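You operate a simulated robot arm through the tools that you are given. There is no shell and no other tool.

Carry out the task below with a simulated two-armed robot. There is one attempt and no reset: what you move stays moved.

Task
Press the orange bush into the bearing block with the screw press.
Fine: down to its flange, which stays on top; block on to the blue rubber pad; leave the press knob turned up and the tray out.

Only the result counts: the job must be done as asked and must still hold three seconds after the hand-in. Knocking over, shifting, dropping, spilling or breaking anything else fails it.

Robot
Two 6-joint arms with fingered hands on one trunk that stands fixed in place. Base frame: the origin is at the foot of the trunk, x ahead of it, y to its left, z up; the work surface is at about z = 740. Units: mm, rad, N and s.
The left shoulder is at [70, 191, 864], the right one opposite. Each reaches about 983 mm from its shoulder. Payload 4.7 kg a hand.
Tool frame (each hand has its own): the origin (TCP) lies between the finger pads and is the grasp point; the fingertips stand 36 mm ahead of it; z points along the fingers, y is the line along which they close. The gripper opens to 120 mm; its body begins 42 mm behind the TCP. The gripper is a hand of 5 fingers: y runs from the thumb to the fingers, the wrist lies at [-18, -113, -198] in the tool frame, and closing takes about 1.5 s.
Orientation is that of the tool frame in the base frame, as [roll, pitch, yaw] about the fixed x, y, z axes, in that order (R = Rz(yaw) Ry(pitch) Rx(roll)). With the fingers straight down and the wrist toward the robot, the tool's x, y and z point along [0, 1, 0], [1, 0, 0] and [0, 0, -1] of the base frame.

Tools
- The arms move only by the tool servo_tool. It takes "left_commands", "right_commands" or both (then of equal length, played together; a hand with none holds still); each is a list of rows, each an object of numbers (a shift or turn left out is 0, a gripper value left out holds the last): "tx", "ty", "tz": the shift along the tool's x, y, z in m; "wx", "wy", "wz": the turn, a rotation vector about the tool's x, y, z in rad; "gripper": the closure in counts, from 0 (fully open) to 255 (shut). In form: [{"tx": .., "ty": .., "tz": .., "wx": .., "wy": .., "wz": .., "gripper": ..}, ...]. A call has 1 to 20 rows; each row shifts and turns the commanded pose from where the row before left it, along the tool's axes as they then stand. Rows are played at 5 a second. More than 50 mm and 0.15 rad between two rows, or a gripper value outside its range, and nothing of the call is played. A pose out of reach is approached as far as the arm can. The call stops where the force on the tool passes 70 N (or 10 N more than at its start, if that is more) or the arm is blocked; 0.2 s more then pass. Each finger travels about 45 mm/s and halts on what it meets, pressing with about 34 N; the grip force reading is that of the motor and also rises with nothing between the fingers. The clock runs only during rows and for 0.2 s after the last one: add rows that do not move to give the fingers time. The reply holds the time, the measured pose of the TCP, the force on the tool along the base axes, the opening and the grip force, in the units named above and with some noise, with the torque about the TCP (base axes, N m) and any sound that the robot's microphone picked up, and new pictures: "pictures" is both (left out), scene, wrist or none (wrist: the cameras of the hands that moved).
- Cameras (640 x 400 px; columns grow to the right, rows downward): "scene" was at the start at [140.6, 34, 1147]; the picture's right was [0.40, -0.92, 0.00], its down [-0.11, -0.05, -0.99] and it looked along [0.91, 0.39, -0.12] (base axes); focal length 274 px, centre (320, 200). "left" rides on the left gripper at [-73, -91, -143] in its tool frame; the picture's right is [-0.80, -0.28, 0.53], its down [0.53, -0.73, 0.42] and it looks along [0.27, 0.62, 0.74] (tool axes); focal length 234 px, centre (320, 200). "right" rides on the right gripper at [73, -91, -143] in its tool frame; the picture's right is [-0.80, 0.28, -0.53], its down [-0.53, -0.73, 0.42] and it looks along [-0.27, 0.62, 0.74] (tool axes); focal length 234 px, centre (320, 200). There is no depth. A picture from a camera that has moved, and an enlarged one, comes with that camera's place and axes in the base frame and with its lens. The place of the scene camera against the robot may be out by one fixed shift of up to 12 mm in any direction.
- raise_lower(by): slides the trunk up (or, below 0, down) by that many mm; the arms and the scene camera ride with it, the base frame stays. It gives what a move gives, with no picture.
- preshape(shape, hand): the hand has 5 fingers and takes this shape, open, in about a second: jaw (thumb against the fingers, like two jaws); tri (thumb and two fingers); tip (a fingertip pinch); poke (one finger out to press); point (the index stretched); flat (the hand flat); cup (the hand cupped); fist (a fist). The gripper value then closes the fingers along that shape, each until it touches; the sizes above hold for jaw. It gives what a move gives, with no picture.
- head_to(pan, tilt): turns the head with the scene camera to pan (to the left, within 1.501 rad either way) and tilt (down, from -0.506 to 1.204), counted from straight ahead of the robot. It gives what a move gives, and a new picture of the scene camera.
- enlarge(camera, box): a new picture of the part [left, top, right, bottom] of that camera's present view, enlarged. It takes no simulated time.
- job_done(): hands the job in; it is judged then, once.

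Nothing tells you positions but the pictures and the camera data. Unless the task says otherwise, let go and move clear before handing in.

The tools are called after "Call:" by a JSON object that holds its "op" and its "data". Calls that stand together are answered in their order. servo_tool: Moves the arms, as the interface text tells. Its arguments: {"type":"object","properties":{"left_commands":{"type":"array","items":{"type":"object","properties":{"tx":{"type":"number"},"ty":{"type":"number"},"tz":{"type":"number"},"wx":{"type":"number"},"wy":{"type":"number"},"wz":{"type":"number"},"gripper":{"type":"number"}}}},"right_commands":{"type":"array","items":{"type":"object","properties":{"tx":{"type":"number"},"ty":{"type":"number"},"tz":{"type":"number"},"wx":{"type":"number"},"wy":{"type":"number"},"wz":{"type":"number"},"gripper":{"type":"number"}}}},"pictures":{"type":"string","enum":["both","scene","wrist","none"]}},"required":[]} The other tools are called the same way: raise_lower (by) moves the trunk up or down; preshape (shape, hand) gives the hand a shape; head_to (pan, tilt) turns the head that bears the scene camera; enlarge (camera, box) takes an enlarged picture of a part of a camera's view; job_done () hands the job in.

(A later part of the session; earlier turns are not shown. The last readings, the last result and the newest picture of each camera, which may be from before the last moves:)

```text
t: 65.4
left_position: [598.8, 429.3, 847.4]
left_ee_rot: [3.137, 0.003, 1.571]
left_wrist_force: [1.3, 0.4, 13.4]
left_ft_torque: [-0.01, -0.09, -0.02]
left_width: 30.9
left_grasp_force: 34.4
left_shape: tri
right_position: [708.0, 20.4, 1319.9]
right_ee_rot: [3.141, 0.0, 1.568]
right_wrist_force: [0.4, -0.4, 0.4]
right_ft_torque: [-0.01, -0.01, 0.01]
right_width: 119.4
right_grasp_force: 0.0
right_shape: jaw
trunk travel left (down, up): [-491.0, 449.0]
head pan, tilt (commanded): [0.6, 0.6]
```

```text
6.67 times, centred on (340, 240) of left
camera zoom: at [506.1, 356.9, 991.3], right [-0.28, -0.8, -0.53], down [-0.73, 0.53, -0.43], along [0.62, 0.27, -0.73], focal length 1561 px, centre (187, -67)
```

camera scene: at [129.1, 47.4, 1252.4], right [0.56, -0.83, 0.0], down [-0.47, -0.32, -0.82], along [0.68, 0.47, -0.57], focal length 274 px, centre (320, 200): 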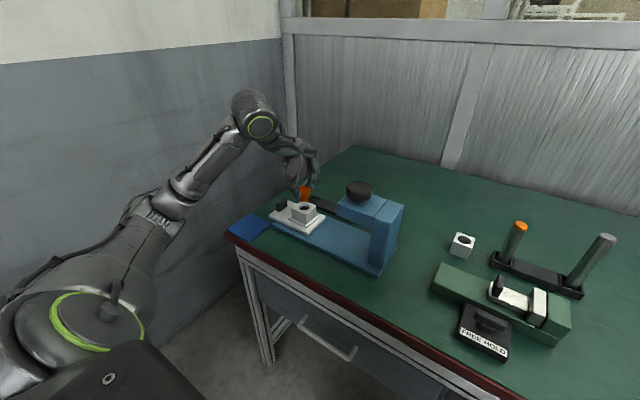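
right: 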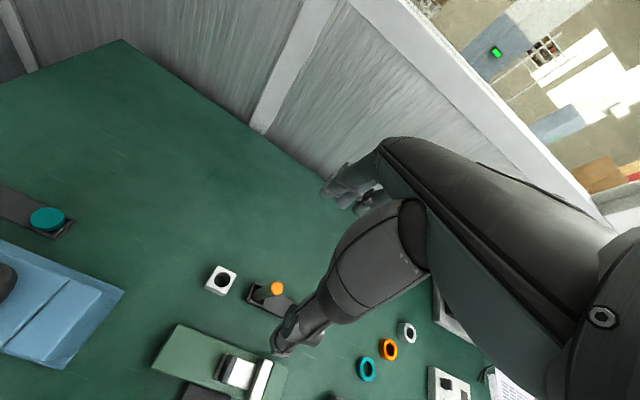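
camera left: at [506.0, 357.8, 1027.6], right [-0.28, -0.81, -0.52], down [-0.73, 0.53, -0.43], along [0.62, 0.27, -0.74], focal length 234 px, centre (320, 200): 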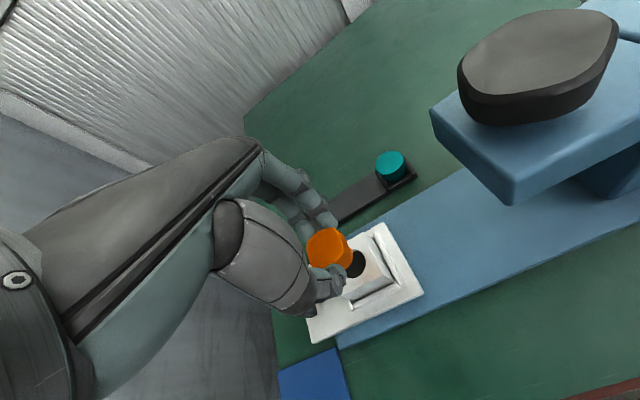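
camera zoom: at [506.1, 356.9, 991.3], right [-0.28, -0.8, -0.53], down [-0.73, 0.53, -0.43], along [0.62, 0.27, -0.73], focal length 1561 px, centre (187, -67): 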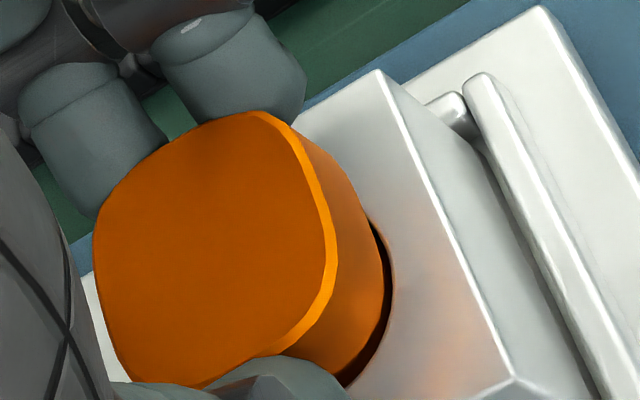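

The bush sits well into the hole, upright, with flange still ~10 mm above. That's enough for the press; I release it, then rise.

Call:
{"op": "servo_tool", "data": {"left_commands": [{"gripper": 170}, {}, {}, {"gripper": 120}, {}, {}], "pictures": "none"}}

Call:
{"op": "servo_tool", "data": {"left_commands": [{"tz": -0.005}, {"tz": -0.01}, {"tz": -0.01}, {"tz": -0.01}, {"tz": -0.01}, {"tz": -0.01}, {"tz": -0.01}, {}], "pictures": "none"}}

Call:
{"op": "enlarge", "data": {"camera": "scene", "box": [275, 175, 325, 225]}}

Call:
{"op": "enlarge", "data": {"camera": "left", "box": [280, 180, 440, 300]}}

```text
t: 66.8
left_position: [598.5, 429.5, 846.9]
left_ee_rot: [3.138, 0.002, 1.569]
left_wrist_force: [0.2, 0.2, 0.3]
left_ft_torque: [-0.01, -0.01, 0.01]
left_width: 63.0
left_grasp_force: 0.0
left_shape: tri
right_position: [709.1, 21.6, 1317.3]
right_ee_rot: [-3.14, -0.001, 1.568]
right_wrist_force: [-0.2, -0.1, -0.5]
right_ft_torque: [-0.02, 0.02, -0.01]
right_width: 119.5
right_grasp_force: 0.1
right_shape: jaw
trunk travel left (down, up): [-491.0, 449.0]
head pan, tilt (commanded): [0.6, 0.6]
```

```text
t: 68.6
left_position: [598.6, 429.4, 913.5]
left_ee_rot: [3.136, 0.002, 1.571]
left_wrist_force: [0.5, 0.6, 0.7]
left_ft_torque: [0.01, 0.01, -0.04]
left_width: 63.1
left_grasp_force: 0.0
left_shape: tri
right_position: [708.4, 21.9, 1318.8]
right_ee_rot: [-3.139, -0.002, 1.572]
right_wrist_force: [0.5, -0.1, -0.5]
right_ft_torque: [-0.01, 0.0, 0.01]
right_width: 119.5
right_grasp_force: 0.1
right_shape: jaw
trunk travel left (down, up): [-491.0, 449.0]
head pan, tilt (commanded): [0.6, 0.6]
```

```text
8.00 times, centred on (300, 200) of scene
camera zoom: at [128.9, 47.4, 1252.4], right [0.56, -0.83, 0.0], down [-0.47, -0.32, -0.82], along [0.68, 0.47, -0.57], focal length 2192 px, centre (480, 200)
```

zoom: 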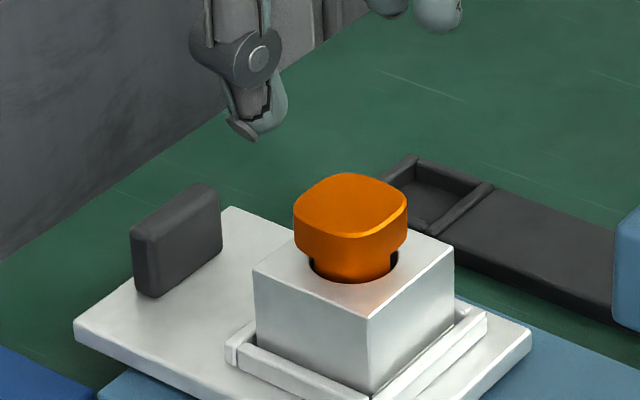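

```text
3.33 times, centred on (360, 240) of left
camera zoom: at [506.4, 358.2, 1056.3], right [-0.28, -0.8, -0.53], down [-0.73, 0.53, -0.43], along [0.62, 0.27, -0.74], focal length 781 px, centre (187, 67)
```

zoom: 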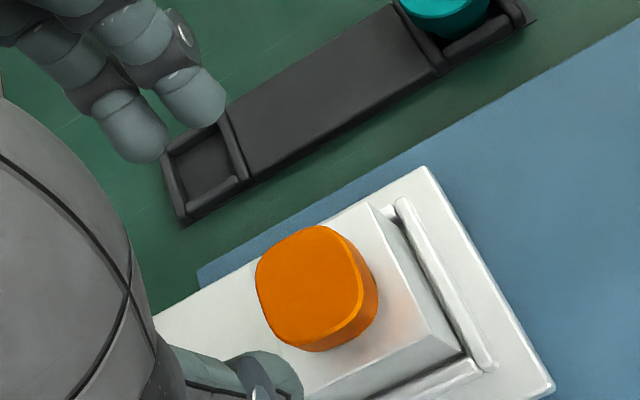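

The bush stands upright in the hole. Now I check the ram's clearance under the press head before pushing the tray in.

Call:
{"op": "enlarge", "data": {"camera": "scene", "box": [325, 170, 415, 250]}}

Call:
{"op": "head_to", "data": {"pan": 0.5, "tilt": 0.6}}

Call:
{"op": "enlarge", "data": {"camera": "scene", "box": [220, 150, 400, 270]}}

```text
5.00 times, centred on (370, 210) of scene
camera zoom: at [128.9, 47.4, 1252.4], right [0.56, -0.83, 0.0], down [-0.47, -0.32, -0.82], along [0.68, 0.47, -0.57], focal length 1370 px, centre (70, 150)
```

zoom: 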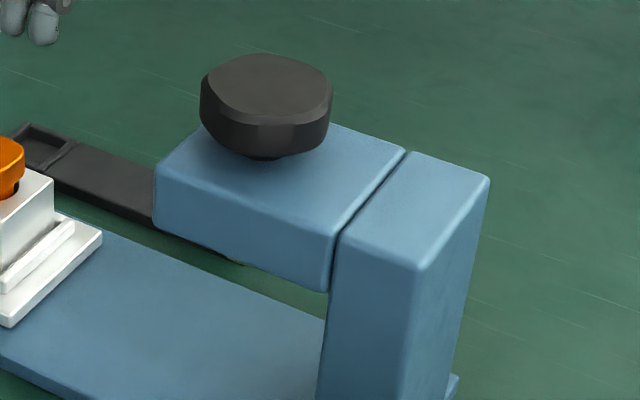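

```text
t: 69.3
left_position: [597.7, 430.1, 913.1]
left_ee_rot: [3.139, 0.003, 1.57]
left_wrist_force: [-0.5, 0.3, 0.3]
left_ft_torque: [0.0, 0.01, 0.01]
left_width: 63.1
left_grasp_force: 0.1
left_shape: tri
right_position: [708.7, 21.8, 1317.8]
right_ee_rot: [-3.139, 0.001, 1.57]
right_wrist_force: [0.1, -0.8, 0.5]
right_ft_torque: [-0.01, 0.01, -0.02]
right_width: 119.5
right_grasp_force: 0.0
right_shape: jaw
trunk travel left (down, up): [-491.0, 449.0]
head pan, tilt (commanded): [0.499, 0.6]
camera scene: at [133.5, 39.7, 1252.4], right [0.48, -0.88, 0.0], down [-0.5, -0.27, -0.82], along [0.72, 0.4, -0.57], focal length 274 px, centre (320, 200)
```

scene: 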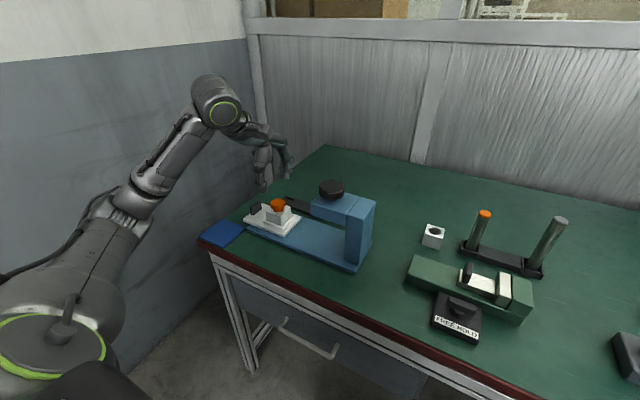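

```text
3.33 times, centred on (310, 210) of scene
camera zoom: at [133.5, 39.7, 1252.4], right [0.48, -0.88, 0.0], down [-0.5, -0.27, -0.82], along [0.72, 0.4, -0.57], focal length 914 px, centre (353, 167)
```

zoom: 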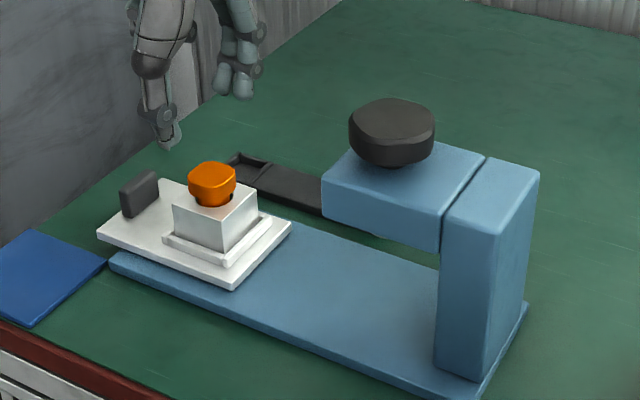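

The bush top is at about z≈824, and earlier views put the ram end near z≈840, so there's room. Next I move over the tray handle (≈(597, 510)) and switch to the tip shape to grip the handle's ends along x.

Call:
{"op": "servo_tool", "data": {"left_commands": [{"tx": 0.0082}, {"tx": 0.0082}, {"tx": 0.0082}, {"tx": 0.0082}, {"tx": 0.0082}, {"tx": 0.0082}, {"tx": 0.0082}, {"tx": 0.0082}, {"tx": 0.0082}, {"tx": 0.0082}, {}], "pictures": "none"}}

Call:
{"op": "preshape", "data": {"hand": "left", "shape": "tip"}}

Call:
{"op": "servo_tool", "data": {"left_commands": [{"gripper": 105}, {}, {}, {}, {}], "pictures": "both"}}

Call:
{"op": "enlarge", "data": {"camera": "left", "box": [260, 180, 460, 340]}}

Call:
{"op": "enlarge", "data": {"camera": "scene", "box": [210, 110, 330, 230]}}

```text
t: 71.7
left_position: [597.9, 511.5, 912.6]
left_ee_rot: [3.138, 0.001, 1.571]
left_wrist_force: [0.3, -0.1, 0.8]
left_ft_torque: [0.0, 0.01, -0.02]
left_width: 63.2
left_grasp_force: 0.0
left_shape: tri
right_position: [709.5, 21.1, 1318.8]
right_ee_rot: [-3.141, 0.0, 1.572]
right_wrist_force: [0.0, -0.4, 0.1]
right_ft_torque: [0.02, -0.01, -0.02]
right_width: 119.7
right_grasp_force: 0.1
right_shape: jaw
trunk travel left (down, up): [-491.0, 449.0]
head pan, tilt (commanded): [0.499, 0.6]
```

```text
t: 72.6
left_position: [597.2, 511.2, 912.7]
left_ee_rot: [3.139, 0.001, 1.57]
left_wrist_force: [0.8, -0.4, 0.5]
left_ft_torque: [0.02, 0.02, -0.02]
left_width: 120.1
left_grasp_force: 0.0
left_shape: tip
right_position: [707.3, 22.1, 1318.6]
right_ee_rot: [-3.141, 0.0, 1.571]
right_wrist_force: [0.9, 0.1, 0.4]
right_ft_torque: [0.02, 0.01, 0.02]
right_width: 119.3
right_grasp_force: 0.1
right_shape: jaw
trunk travel left (down, up): [-491.0, 449.0]
head pan, tilt (commanded): [0.499, 0.6]
```

```text
t: 73.8
left_position: [598.5, 510.9, 912.6]
left_ee_rot: [3.138, 0.002, 1.572]
left_wrist_force: [-1.0, 0.1, -0.6]
left_ft_torque: [-0.01, 0.01, -0.01]
left_width: 71.1
left_grasp_force: 0.1
left_shape: tip
right_position: [708.8, 21.2, 1318.2]
right_ee_rot: [-3.141, 0.0, 1.57]
right_wrist_force: [-0.4, 0.5, 0.5]
right_ft_torque: [0.01, -0.03, 0.03]
right_width: 119.5
right_grasp_force: 0.1
right_shape: jaw
trunk travel left (down, up): [-491.0, 449.0]
head pan, tilt (commanded): [0.499, 0.6]
camera scene: at [133.5, 39.7, 1252.4], right [0.48, -0.88, 0.0], down [-0.5, -0.27, -0.82], along [0.72, 0.39, -0.57], focal length 274 px, centre (320, 200)
camera left: at [506.6, 439.9, 1055.5], right [-0.28, -0.8, -0.53], down [-0.73, 0.53, -0.43], along [0.62, 0.27, -0.74], focal length 234 px, centre (320, 200)
```

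scene: 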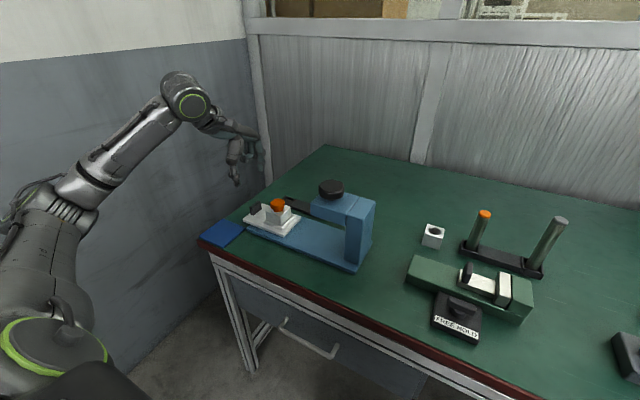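
left: 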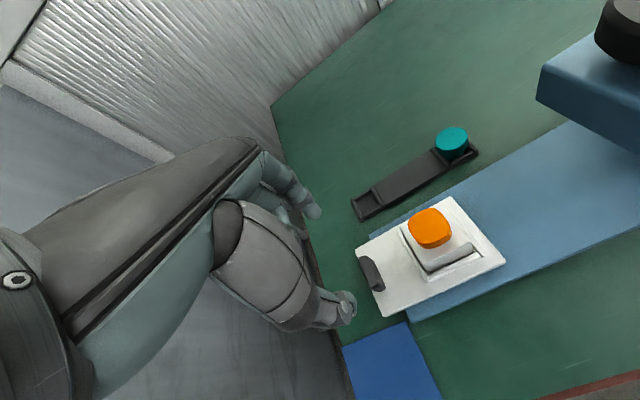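

```text
2.50 times, centred on (360, 260) of left
camera zoom: at [506.6, 439.9, 1055.5], right [-0.28, -0.8, -0.53], down [-0.73, 0.53, -0.43], along [0.62, 0.27, -0.74], focal length 585 px, centre (220, 50)
```

zoom: 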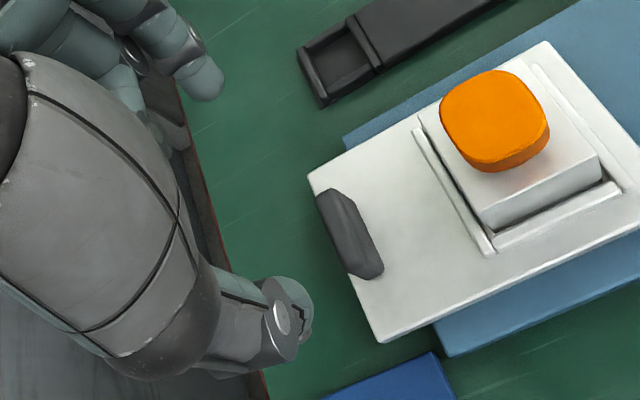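

```text
3.33 times, centred on (270, 170) of scene
camera zoom: at [133.5, 39.7, 1252.4], right [0.48, -0.88, 0.0], down [-0.5, -0.27, -0.82], along [0.72, 0.39, -0.57], focal length 914 px, centre (487, 300)
```

zoom: 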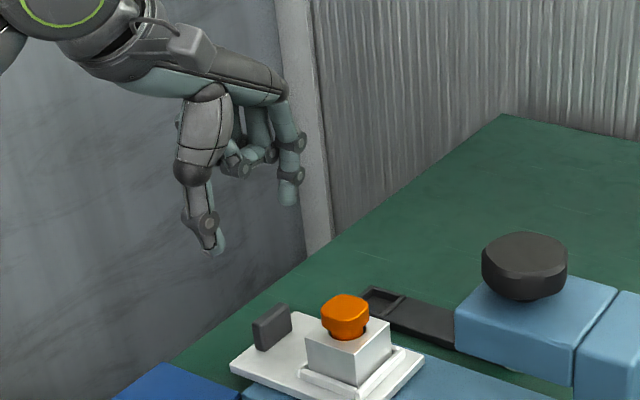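

I correct slightly toward the handle centre (≈(596, 508)), then tilt the hand ~17° so the palm leans away (+y) from the press head, keeping the TCP in place.

Call:
{"op": "servo_tool", "data": {"left_commands": [{"tx": -0.0025, "ty": -0.002}, {"wy": -0.05}, {"wy": -0.05}, {"wy": -0.05}, {"wy": -0.05}, {"wy": -0.05}, {"wy": -0.05}, {}], "pictures": "none"}}

```text
t: 75.6
left_position: [596.1, 508.2, 912.2]
left_ee_rot: [3.137, 0.302, 1.569]
left_wrist_force: [-0.8, -0.2, -0.3]
left_ft_torque: [0.01, 0.03, 0.0]
left_width: 70.9
left_grasp_force: 0.0
left_shape: tip
right_position: [708.8, 20.8, 1317.9]
right_ee_rot: [-3.14, 0.0, 1.57]
right_wrist_force: [-0.1, -0.1, 0.0]
right_ft_torque: [-0.01, 0.02, -0.01]
right_width: 119.6
right_grasp_force: 0.0
right_shape: jaw
trunk travel left (down, up): [-491.0, 449.0]
head pan, tilt (commanded): [0.499, 0.6]
```

Tilt achieved. Now I descend toward the handle (stopping partway to look).

Call:
{"op": "servo_tool", "data": {"left_commands": [{"tx": 0.0037, "tz": 0.00953}, {"tx": 0.0037, "tz": 0.00953}, {"tx": 0.0037, "tz": 0.00953}, {"tx": 0.0037, "tz": 0.00953}, {"tx": 0.0037, "tz": 0.00953}, {"tx": 0.0037, "tz": 0.00953}, {"tx": 0.0037, "tz": 0.00953}, {}], "pictures": "none"}}

Call:
{"op": "enlarge", "data": {"camera": "left", "box": [260, 180, 460, 340]}}

Call:
{"op": "enlarge", "data": {"camera": "scene", "box": [220, 150, 310, 240]}}

```text
t: 77.4
left_position: [596.8, 515.1, 840.9]
left_ee_rot: [3.137, 0.3, 1.568]
left_wrist_force: [0.0, -0.8, -0.1]
left_ft_torque: [0.0, -0.02, 0.02]
left_width: 70.7
left_grasp_force: 0.0
left_shape: tip
right_position: [707.7, 21.6, 1318.1]
right_ee_rot: [-3.14, 0.001, 1.57]
right_wrist_force: [0.6, 0.4, -0.1]
right_ft_torque: [0.0, 0.03, -0.02]
right_width: 119.5
right_grasp_force: 0.0
right_shape: jaw
trunk travel left (down, up): [-491.0, 449.0]
head pan, tilt (commanded): [0.499, 0.6]
```

```text
2.50 times, centred on (360, 260) of left
camera zoom: at [504.6, 488.2, 999.2], right [-0.28, -0.92, -0.26], down [-0.73, 0.38, -0.57], along [0.62, 0.04, -0.78], focal length 585 px, centre (220, 50)
```

zoom: 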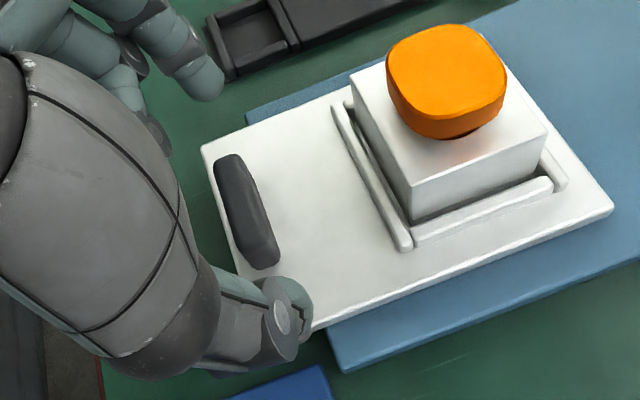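

```text
4.44 times, centred on (265, 195) of scene
camera zoom: at [133.5, 39.5, 1252.5], right [0.48, -0.88, 0.0], down [-0.5, -0.27, -0.82], along [0.72, 0.39, -0.57], focal length 1218 px, centre (564, 222)
```

zoom: 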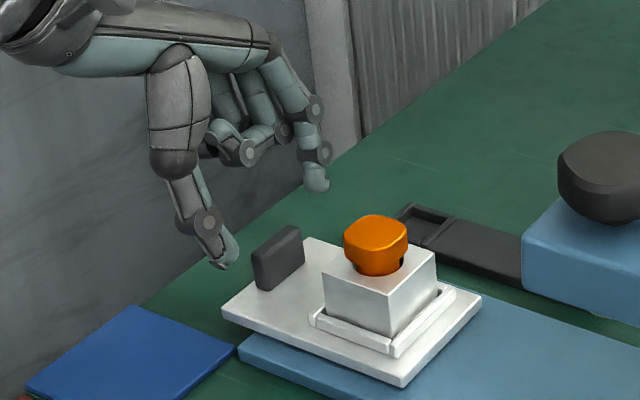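

Handle lies between thumb and index. I descend the last 30 mm and grip.

Call:
{"op": "servo_tool", "data": {"left_commands": [{"tx": 0.0029, "tz": 0.00953}, {"tx": 0.0029, "tz": 0.00953}, {"tx": 0.0029, "tz": 0.00953}, {}], "pictures": "none"}}

Call:
{"op": "enlarge", "data": {"camera": "left", "box": [260, 180, 460, 340]}}

Call:
{"op": "enlarge", "data": {"camera": "scene", "box": [230, 170, 300, 240]}}

```text
t: 78.4
left_position: [597.5, 513.3, 810.6]
left_ee_rot: [3.136, 0.298, 1.57]
left_wrist_force: [-0.1, 0.4, 0.3]
left_ft_torque: [0.02, 0.03, 0.01]
left_width: 71.2
left_grasp_force: 0.1
left_shape: tip
right_position: [708.1, 21.6, 1318.7]
right_ee_rot: [-3.141, -0.001, 1.572]
right_wrist_force: [0.0, -0.3, -0.2]
right_ft_torque: [0.03, 0.01, 0.01]
right_width: 119.6
right_grasp_force: 0.0
right_shape: jaw
trunk travel left (down, up): [-491.0, 449.0]
head pan, tilt (commanded): [0.499, 0.6]
```

```text
2.50 times, centred on (360, 260) of left
camera zoom: at [504.8, 488.0, 969.3], right [-0.28, -0.92, -0.26], down [-0.73, 0.38, -0.57], along [0.62, 0.04, -0.78], focal length 585 px, centre (220, 50)
```

zoom: 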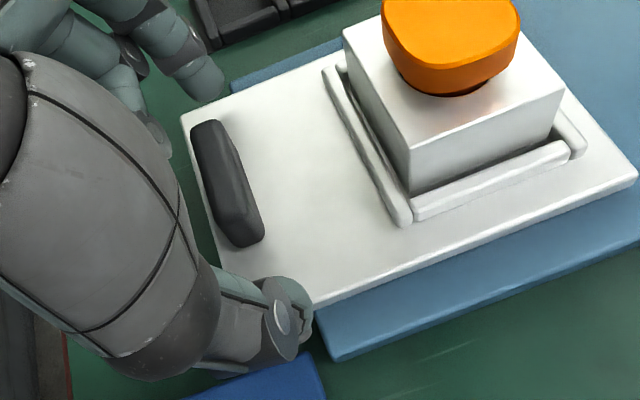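

```text
5.71 times, centred on (265, 205) of scene
camera zoom: at [133.4, 39.6, 1252.5], right [0.48, -0.88, 0.0], down [-0.5, -0.27, -0.82], along [0.72, 0.39, -0.57], focal length 1566 px, centre (634, 171)
```

zoom: 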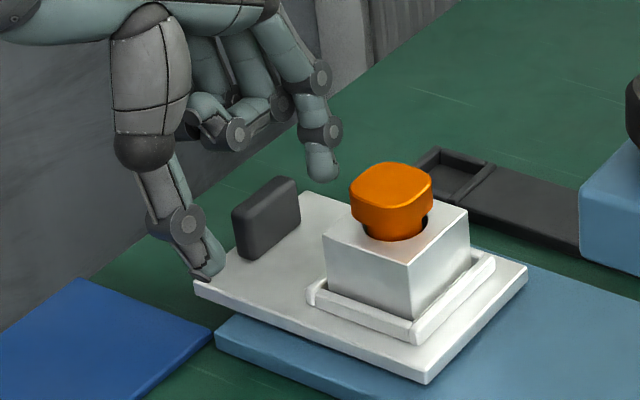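

The handle is centred between thumb and index. Closing on its ends.

Call:
{"op": "servo_tool", "data": {"left_commands": [{"gripper": 145}, {}, {"gripper": 175}, {}, {"gripper": 200}, {}, {}], "pictures": "none"}}

Call:
{"op": "enlarge", "data": {"camera": "scene", "box": [230, 170, 300, 240]}}

Call:
{"op": "enlarge", "data": {"camera": "left", "box": [260, 180, 460, 340]}}

```text
t: 80.0
left_position: [596.5, 515.1, 811.0]
left_ee_rot: [3.139, 0.302, 1.569]
left_wrist_force: [1.1, -0.8, -1.9]
left_ft_torque: [0.01, -0.09, 0.01]
left_width: 34.2
left_grasp_force: 34.0
left_shape: tip
right_position: [708.0, 22.5, 1318.2]
right_ee_rot: [-3.138, 0.0, 1.571]
right_wrist_force: [0.5, 0.3, 0.0]
right_ft_torque: [-0.01, -0.01, -0.03]
right_width: 119.7
right_grasp_force: 0.1
right_shape: jaw
trunk travel left (down, up): [-491.0, 449.0]
head pan, tilt (commanded): [0.499, 0.6]
```

```text
5.71 times, centred on (265, 205) of scene
camera zoom: at [133.8, 39.8, 1252.4], right [0.48, -0.88, 0.0], down [-0.5, -0.27, -0.82], along [0.72, 0.39, -0.57], focal length 1566 px, centre (634, 171)
```

zoom: 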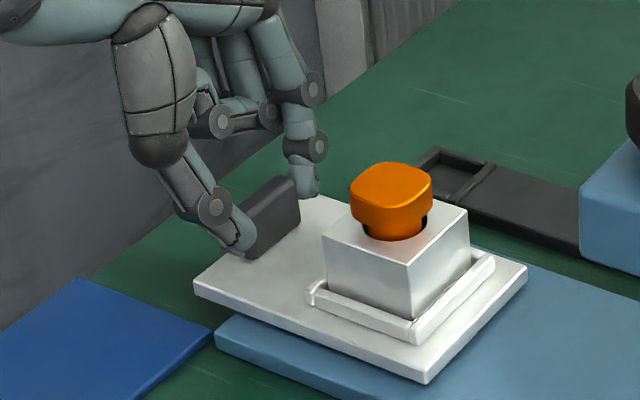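

```text
2.50 times, centred on (360, 260) of left
camera zoom: at [505.1, 488.1, 969.0], right [-0.28, -0.92, -0.26], down [-0.73, 0.38, -0.57], along [0.62, 0.04, -0.78], focal length 585 px, centre (220, 50)
```

zoom: 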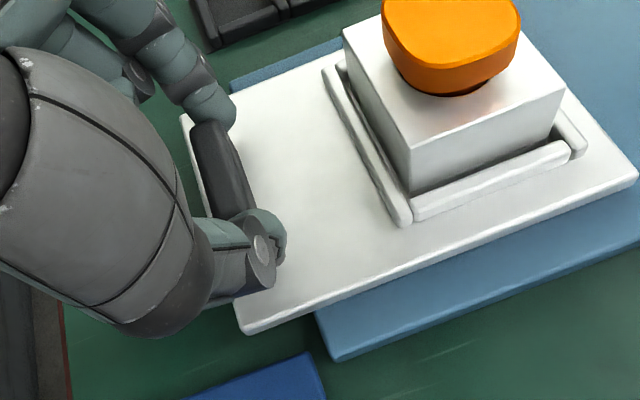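

Gripped on both ends. I push the tray 30 mm toward the press first and check that it slides and the bush stays put.

Call:
{"op": "servo_tool", "data": {"left_commands": [{"tx": -0.00478, "tz": 0.00149}, {"tx": -0.00478, "tz": 0.00149}, {"tx": -0.00478, "tz": 0.00149}, {"tx": -0.00478, "tz": 0.00149}, {"tx": -0.00478, "tz": 0.00149}, {"tx": -0.00478, "tz": 0.00149}, {}], "pictures": "none"}}

Call:
{"op": "enlarge", "data": {"camera": "scene", "box": [220, 150, 340, 250]}}

```text
t: 81.6
left_position: [595.4, 484.6, 811.7]
left_ee_rot: [3.138, 0.304, 1.57]
left_wrist_force: [2.5, -0.7, -2.4]
left_ft_torque: [-0.01, -0.09, 0.06]
left_width: 34.0
left_grasp_force: 34.2
left_shape: tip
right_position: [708.6, 21.3, 1317.3]
right_ee_rot: [-3.139, 0.0, 1.571]
right_wrist_force: [-0.6, -0.1, -0.5]
right_ft_torque: [0.04, -0.01, 0.01]
right_width: 119.8
right_grasp_force: 0.0
right_shape: jaw
trunk travel left (down, up): [-491.0, 449.0]
head pan, tilt (commanded): [0.499, 0.6]
```

```text
4.00 times, centred on (280, 200) of scene
camera zoom: at [134.0, 39.9, 1252.4], right [0.48, -0.88, 0.0], down [-0.5, -0.27, -0.82], along [0.72, 0.39, -0.57], focal length 1096 px, centre (480, 200)
```

zoom: 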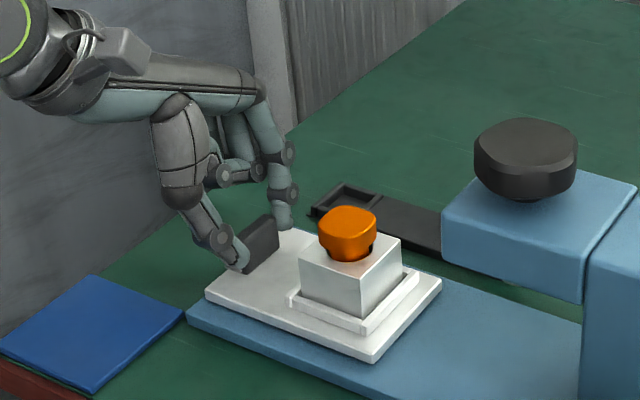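

The tray slides freely. I push 50 mm more, then check the bush against the head before it goes under.

Call:
{"op": "servo_tool", "data": {"left_commands": [{"tx": -0.00478, "tz": 0.00149}, {"tx": -0.00478, "tz": 0.00149}, {"tx": -0.00478, "tz": 0.00149}, {"tx": -0.00478, "tz": 0.00149}, {"tx": -0.00478, "tz": 0.00149}, {"tx": -0.00478, "tz": 0.00149}, {"tx": -0.00478, "tz": 0.00149}, {"tx": -0.00478, "tz": 0.00149}, {"tx": -0.00478, "tz": 0.00149}, {"tx": -0.00478, "tz": 0.00149}, {}], "pictures": "both"}}

Call:
{"op": "enlarge", "data": {"camera": "scene", "box": [240, 150, 380, 270]}}

```text
t: 84.0
left_position: [596.2, 433.1, 810.5]
left_ee_rot: [3.139, 0.3, 1.571]
left_wrist_force: [3.3, 0.4, 1.3]
left_ft_torque: [-0.01, -0.16, 0.02]
left_width: 34.0
left_grasp_force: 33.8
left_shape: tip
right_position: [708.6, 21.7, 1318.9]
right_ee_rot: [-3.141, -0.002, 1.573]
right_wrist_force: [0.9, 0.9, 0.2]
right_ft_torque: [0.01, 0.01, 0.0]
right_width: 119.4
right_grasp_force: 0.0
right_shape: jaw
trunk travel left (down, up): [-491.0, 449.0]
head pan, tilt (commanded): [0.499, 0.6]
camera scene: at [133.9, 39.7, 1252.4], right [0.48, -0.88, 0.0], down [-0.5, -0.27, -0.82], along [0.72, 0.39, -0.57], focal length 274 px, centre (320, 200)
camera left: at [504.7, 407.6, 968.9], right [-0.28, -0.92, -0.26], down [-0.73, 0.38, -0.57], along [0.62, 0.04, -0.78], focal length 234 px, centre (320, 200)
```

scene: 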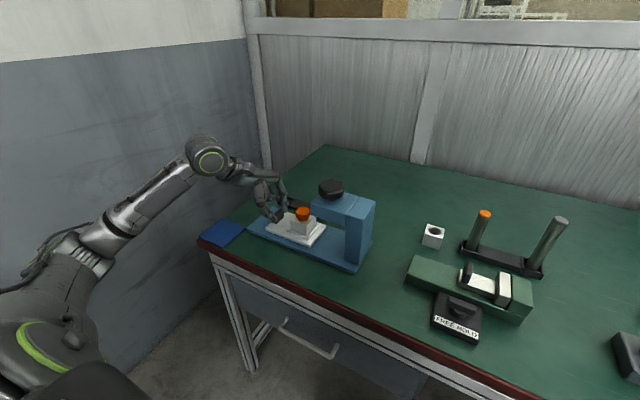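
left: 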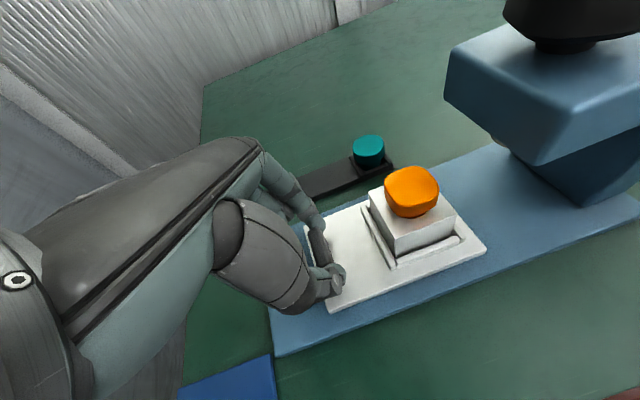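

```text
3.33 times, centred on (310, 210) of scene
camera zoom: at [133.9, 39.7, 1252.4], right [0.48, -0.88, 0.0], down [-0.5, -0.27, -0.82], along [0.72, 0.39, -0.57], focal length 914 px, centre (353, 167)
```

zoom: 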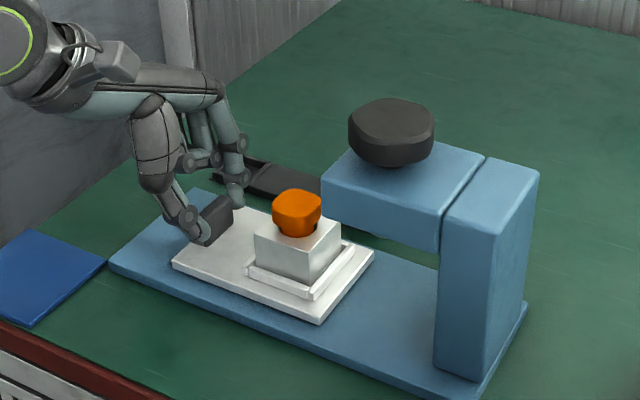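

The wrist camera now looks partly under the head. I zoom in to check the ram height versus bush top.

Call:
{"op": "enlarge", "data": {"camera": "left", "box": [380, 90, 560, 230]}}

Call:
{"op": "enlarge", "data": {"camera": "left", "box": [470, 110, 530, 160]}}

```text
2.86 times, centred on (470, 160) of left
camera zoom: at [504.7, 407.6, 968.9], right [-0.28, -0.92, -0.26], down [-0.73, 0.38, -0.57], along [0.62, 0.04, -0.78], focal length 669 px, centre (-109, 314)
```

zoom: 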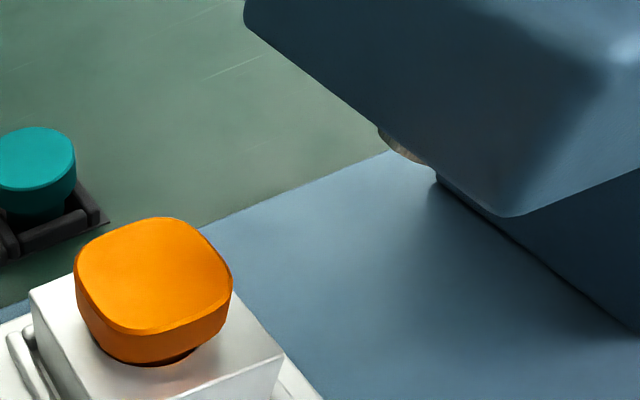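

```text
8.00 times, centred on (500, 135) of left
camera zoom: at [504.7, 407.6, 968.9], right [-0.28, -0.92, -0.26], down [-0.73, 0.38, -0.57], along [0.62, 0.04, -0.78], focal length 1873 px, centre (-1120, 720)
```

zoom: 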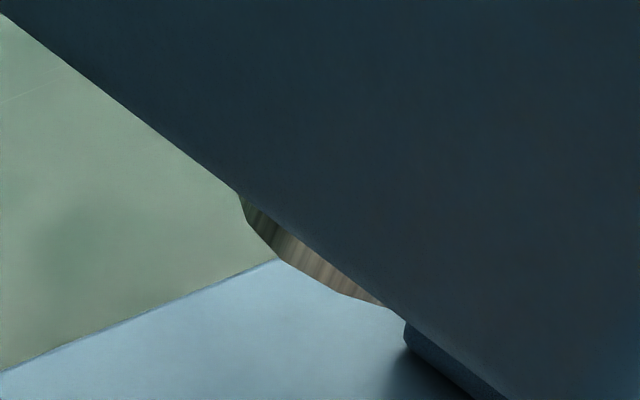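

The ram's lower end is at z≈839 versus the bush top at ≈823, so it will pass under. I push 40 mm more.

Call:
{"op": "servo_tool", "data": {"left_commands": [{"tx": -0.00478, "tz": 0.00149}, {"tx": -0.00478, "tz": 0.00149}, {"tx": -0.00478, "tz": 0.00149}, {"tx": -0.00478, "tz": 0.00149}, {"tx": -0.00478, "tz": 0.00149}, {"tx": -0.00478, "tz": 0.00149}, {"tx": -0.00478, "tz": 0.00149}, {"tx": -0.00478, "tz": 0.00149}, {}], "pictures": "both"}}

Call:
{"op": "enlarge", "data": {"camera": "scene", "box": [250, 150, 390, 270]}}

```text
t: 86.0
left_position: [597.3, 392.9, 811.2]
left_ee_rot: [3.139, 0.302, 1.57]
left_wrist_force: [2.6, -1.3, -1.0]
left_ft_torque: [0.0, -0.08, 0.03]
left_width: 34.1
left_grasp_force: 34.0
left_shape: tip
right_position: [709.0, 20.1, 1317.9]
right_ee_rot: [3.142, 0.0, 1.57]
right_wrist_force: [0.4, 0.7, -0.2]
right_ft_torque: [-0.04, -0.01, 0.03]
right_width: 119.6
right_grasp_force: 0.0
right_shape: jaw
trunk travel left (down, up): [-491.0, 449.0]
head pan, tilt (commanded): [0.499, 0.6]
camera scene: at [133.8, 39.8, 1252.4], right [0.48, -0.88, 0.0], down [-0.5, -0.27, -0.82], along [0.72, 0.39, -0.57], focal length 274 px, centre (320, 200)
camera left: at [504.8, 366.9, 969.0], right [-0.28, -0.92, -0.26], down [-0.73, 0.38, -0.57], along [0.62, 0.04, -0.78], focal length 234 px, centre (320, 200)
```

scene: 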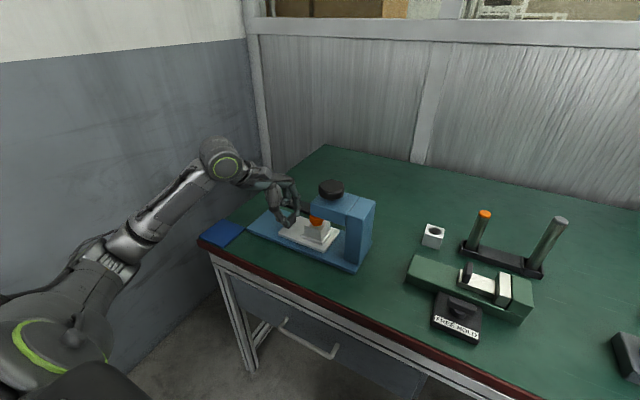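
left: 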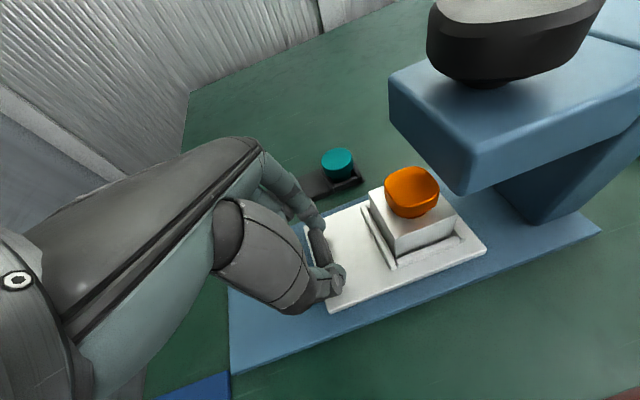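

```text
3.33 times, centred on (320, 210) of scene
camera zoom: at [133.8, 39.8, 1252.4], right [0.48, -0.88, 0.0], down [-0.5, -0.27, -0.82], along [0.72, 0.39, -0.57], focal length 914 px, centre (320, 167)
```

zoom: 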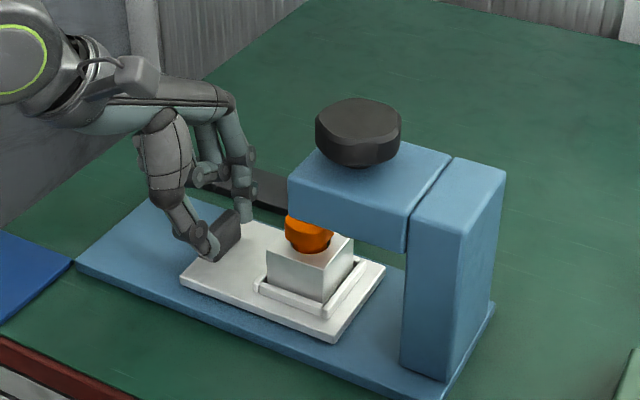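

Bush is about to pass under the head with clearance. I push 20 mm more in 5 mm rows.

Call:
{"op": "servo_tool", "data": {"left_commands": [{"tx": -0.00478, "tz": 0.00149}, {"tx": -0.00478, "tz": 0.00149}, {"tx": -0.00478, "tz": 0.00149}, {"tx": -0.00478, "tz": 0.00149}, {}], "pictures": "none"}}

Call:
{"op": "enlarge", "data": {"camera": "scene", "box": [250, 150, 390, 270]}}

Call:
{"op": "enlarge", "data": {"camera": "left", "box": [300, 80, 500, 260]}}

```text
t: 87.2
left_position: [596.9, 372.9, 811.2]
left_ee_rot: [3.136, 0.302, 1.57]
left_wrist_force: [1.6, -0.6, 1.4]
left_ft_torque: [-0.01, -0.14, 0.02]
left_width: 34.0
left_grasp_force: 33.9
left_shape: tip
right_position: [708.3, 22.0, 1318.4]
right_ee_rot: [-3.14, -0.001, 1.569]
right_wrist_force: [0.7, -0.2, 0.2]
right_ft_torque: [-0.01, 0.0, 0.0]
right_width: 119.6
right_grasp_force: 0.1
right_shape: jaw
trunk travel left (down, up): [-491.0, 449.0]
head pan, tilt (commanded): [0.499, 0.6]
```

```text
3.33 times, centred on (320, 210) of scene
camera zoom: at [133.8, 39.7, 1252.4], right [0.48, -0.88, 0.0], down [-0.5, -0.27, -0.82], along [0.72, 0.39, -0.57], focal length 914 px, centre (320, 167)
```

zoom: 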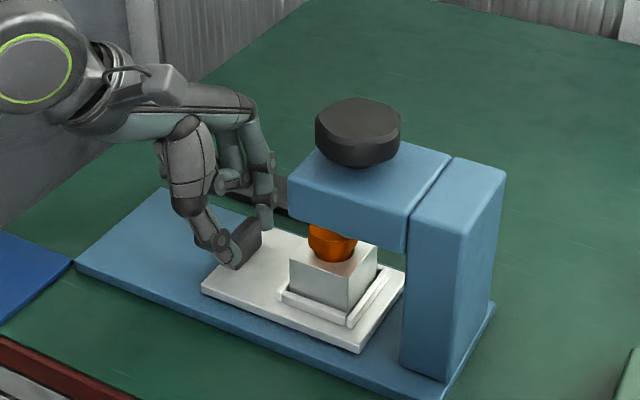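

```text
2.22 times, centred on (400, 170) of left
camera zoom: at [504.7, 346.6, 968.9], right [-0.28, -0.92, -0.26], down [-0.73, 0.38, -0.57], along [0.62, 0.04, -0.78], focal length 520 px, centre (142, 267)
```

zoom: 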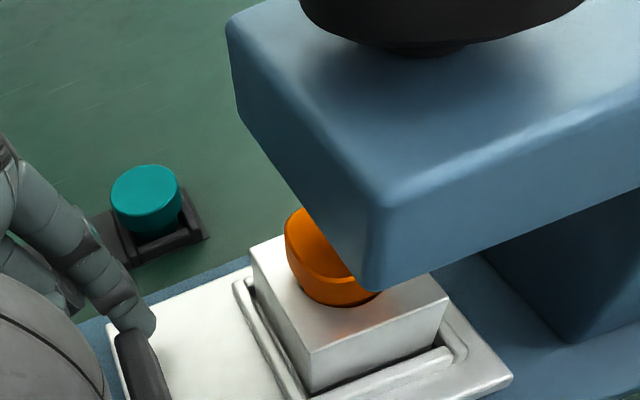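

Close to the stop now. I advance in small increments, reading force to detect the end stop.

Call:
{"op": "servo_tool", "data": {"left_commands": [{"tx": -0.00287, "tz": 0.00089}, {"tx": -0.00287, "tz": 0.00089}, {}], "pictures": "none"}}

Call:
{"op": "servo_tool", "data": {"left_commands": [{"tx": -0.00287, "tz": 0.00089}, {"tx": -0.00191, "tz": 0.0006}, {}], "pictures": "none"}}

Call:
{"op": "enlarge", "data": {"camera": "scene", "box": [290, 180, 370, 260]}}

```text
t: 88.0
left_position: [596.2, 367.4, 811.2]
left_ee_rot: [3.139, 0.303, 1.569]
left_wrist_force: [3.3, -0.2, -1.4]
left_ft_torque: [0.02, -0.11, 0.05]
left_width: 34.1
left_grasp_force: 34.1
left_shape: tip
right_position: [709.6, 21.0, 1319.6]
right_ee_rot: [-3.14, -0.001, 1.572]
right_wrist_force: [0.3, -0.5, -0.8]
right_ft_torque: [0.0, 0.01, 0.02]
right_width: 119.8
right_grasp_force: 0.1
right_shape: jaw
trunk travel left (down, up): [-491.0, 449.0]
head pan, tilt (commanded): [0.499, 0.6]
```

```text
t: 88.8
left_position: [596.1, 362.6, 810.6]
left_ee_rot: [3.138, 0.302, 1.569]
left_wrist_force: [2.0, 1.5, -0.1]
left_ft_torque: [0.0, -0.13, 0.01]
left_width: 33.9
left_grasp_force: 33.9
left_shape: tip
right_position: [708.5, 20.7, 1318.1]
right_ee_rot: [-3.139, 0.0, 1.569]
right_wrist_force: [-0.4, 0.3, -0.2]
right_ft_torque: [-0.02, 0.02, 0.02]
right_width: 119.3
right_grasp_force: 0.1
right_shape: jaw
trunk travel left (down, up): [-491.0, 449.0]
head pan, tilt (commanded): [0.499, 0.6]
```

```text
5.00 times, centred on (330, 220) of scene
camera zoom: at [133.8, 39.7, 1252.4], right [0.48, -0.88, 0.0], down [-0.5, -0.27, -0.82], along [0.72, 0.39, -0.57], focal length 1370 px, centre (270, 100)
```

zoom: 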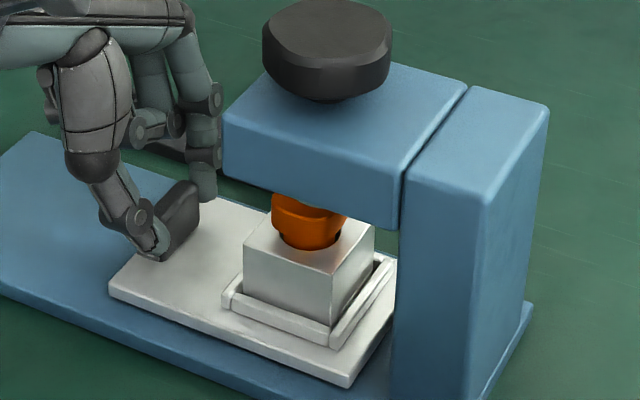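

No stop yet; the knob axis appears ~6 mm further in. I keep pushing in 3 mm steps while watching the force.

Call:
{"op": "servo_tool", "data": {"left_commands": [{"tx": -0.00191, "tz": 0.0006}, {"tx": -0.00096, "tz": 0.0003}, {}], "pictures": "none"}}

Call:
{"op": "servo_tool", "data": {"left_commands": [{"tx": -0.00191, "tz": 0.0006}, {"tx": -0.00096, "tz": 0.0003}, {}], "pictures": "none"}}

Call:
{"op": "enlarge", "data": {"camera": "scene", "box": [290, 180, 370, 260]}}

```text
t: 89.6
left_position: [595.6, 358.9, 812.4]
left_ee_rot: [3.139, 0.302, 1.57]
left_wrist_force: [3.3, 1.0, 0.1]
left_ft_torque: [-0.01, -0.11, 0.07]
left_width: 34.1
left_grasp_force: 34.0
left_shape: tip
right_position: [708.6, 21.2, 1319.7]
right_ee_rot: [-3.14, 0.0, 1.57]
right_wrist_force: [-0.1, -0.3, -0.2]
right_ft_torque: [-0.01, -0.01, 0.0]
right_width: 119.6
right_grasp_force: 0.1
right_shape: jaw
trunk travel left (down, up): [-491.0, 449.0]
head pan, tilt (commanded): [0.499, 0.6]
```

```text
t: 90.4
left_position: [596.2, 355.1, 811.6]
left_ee_rot: [3.139, 0.303, 1.57]
left_wrist_force: [1.8, -0.6, 0.0]
left_ft_torque: [-0.02, -0.13, 0.04]
left_width: 34.1
left_grasp_force: 33.6
left_shape: tip
right_position: [709.4, 21.1, 1318.6]
right_ee_rot: [-3.138, 0.0, 1.571]
right_wrist_force: [0.5, -0.6, 0.5]
right_ft_torque: [0.0, 0.02, -0.01]
right_width: 119.4
right_grasp_force: 0.1
right_shape: jaw
trunk travel left (down, up): [-491.0, 449.0]
head pan, tilt (commanded): [0.499, 0.6]
```

```text
5.00 times, centred on (330, 220) of scene
camera zoom: at [133.9, 39.5, 1252.4], right [0.48, -0.88, 0.0], down [-0.5, -0.27, -0.82], along [0.72, 0.39, -0.57], focal length 1370 px, centre (270, 100)
```

zoom: 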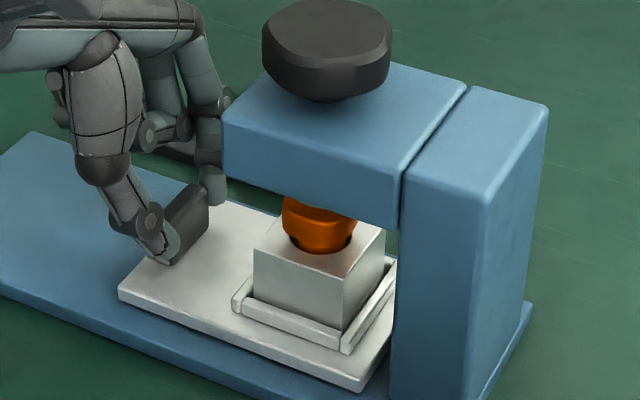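

Bush and knob axis now look almost aligned. I zoom closely to compare the two axes.

Call:
{"op": "enlarge", "data": {"camera": "scene", "box": [315, 175, 355, 235]}}

Call:
{"op": "enlarge", "data": {"camera": "left", "box": [260, 60, 460, 240]}}

```text
6.67 times, centred on (335, 205) of scene
camera zoom: at [133.9, 39.5, 1252.4], right [0.48, -0.88, 0.0], down [-0.5, -0.27, -0.82], along [0.72, 0.39, -0.57], focal length 1827 px, centre (220, 167)
```

zoom: 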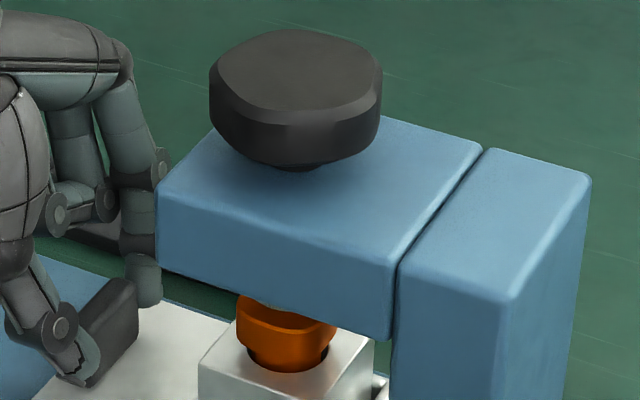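

```text
2.22 times, centred on (360, 150) of left
camera zoom: at [504.8, 329.8, 968.9], right [-0.28, -0.92, -0.26], down [-0.73, 0.38, -0.57], along [0.62, 0.04, -0.78], focal length 520 px, centre (231, 311)
```

zoom: 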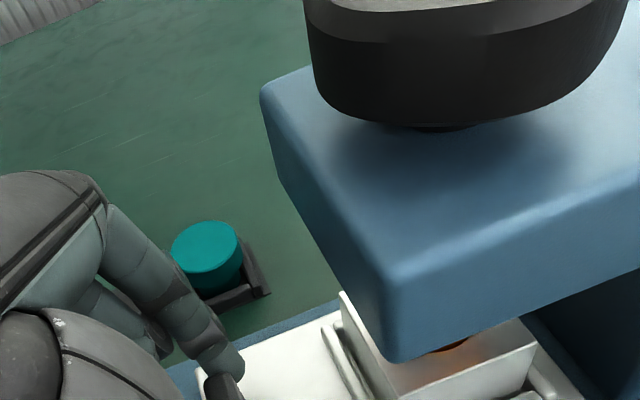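

Axis match is within ~1 mm. I nudge another 1.5 mm to see if a stop is felt.

Call:
{"op": "servo_tool", "data": {"left_commands": [{"tx": -0.00096, "tz": 0.0003}, {"tx": -0.00048, "tz": 0.00015}, {}], "pictures": "none"}}

Call:
{"op": "servo_tool", "data": {"left_commands": [{}, {}], "pictures": "none"}}

```text
t: 91.2
left_position: [596.6, 355.7, 810.5]
left_ee_rot: [3.139, 0.301, 1.57]
left_wrist_force: [2.7, 0.3, -1.5]
left_ft_torque: [-0.05, -0.07, 0.03]
left_width: 34.0
left_grasp_force: 33.9
left_shape: tip
right_position: [708.6, 22.0, 1317.3]
right_ee_rot: [-3.141, 0.0, 1.571]
right_wrist_force: [-0.3, -1.4, 0.9]
right_ft_torque: [0.0, 0.02, 0.0]
right_width: 119.6
right_grasp_force: 0.1
right_shape: jaw
trunk travel left (down, up): [-491.0, 449.0]
head pan, tilt (commanded): [0.499, 0.6]
```

```text
t: 91.8
left_position: [596.2, 354.5, 811.5]
left_ee_rot: [3.138, 0.301, 1.569]
left_wrist_force: [2.2, 0.4, -1.5]
left_ft_torque: [0.07, -0.06, 0.03]
left_width: 33.8
left_grasp_force: 34.3
left_shape: tip
right_position: [708.7, 22.4, 1318.3]
right_ee_rot: [-3.141, 0.001, 1.57]
right_wrist_force: [-0.3, -0.3, 0.2]
right_ft_torque: [-0.02, -0.01, -0.02]
right_width: 119.8
right_grasp_force: 0.1
right_shape: jaw
trunk travel left (down, up): [-491.0, 449.0]
head pan, tilt (commanded): [0.499, 0.6]
```

Call:
{"op": "servo_tool", "data": {"left_commands": [{"tx": -0.00143, "tz": 0.00045}, {"tx": -0.00143, "tz": 0.00045}, {}, {}], "pictures": "none"}}

Call:
{"op": "enlarge", "data": {"camera": "scene", "box": [315, 175, 355, 235]}}

```text
t: 92.8
left_position: [596.0, 352.9, 810.5]
left_ee_rot: [3.136, 0.303, 1.572]
left_wrist_force: [2.3, 12.4, 3.4]
left_ft_torque: [0.31, -0.1, 0.23]
left_width: 33.6
left_grasp_force: 34.1
left_shape: tip
right_position: [707.9, 24.0, 1317.9]
right_ee_rot: [-3.141, 0.002, 1.571]
right_wrist_force: [-0.1, -0.1, -0.8]
right_ft_torque: [0.01, 0.0, 0.0]
right_width: 119.5
right_grasp_force: 0.1
right_shape: jaw
trunk travel left (down, up): [-491.0, 449.0]
head pan, tilt (commanded): [0.499, 0.6]
```

```text
6.67 times, centred on (335, 205) of scene
camera zoom: at [133.4, 41.1, 1252.4], right [0.48, -0.88, 0.0], down [-0.5, -0.27, -0.82], along [0.72, 0.39, -0.57], focal length 1827 px, centre (220, 167)
```

zoom: 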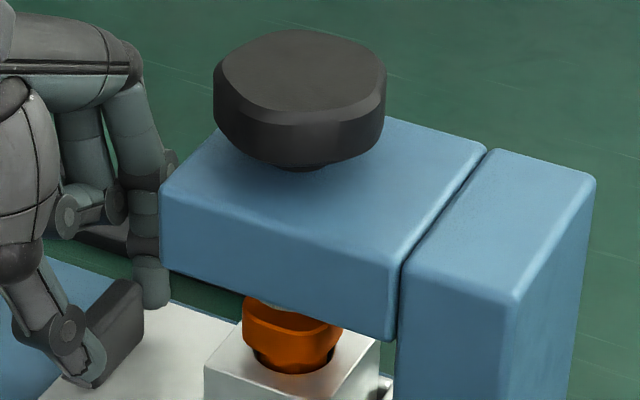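

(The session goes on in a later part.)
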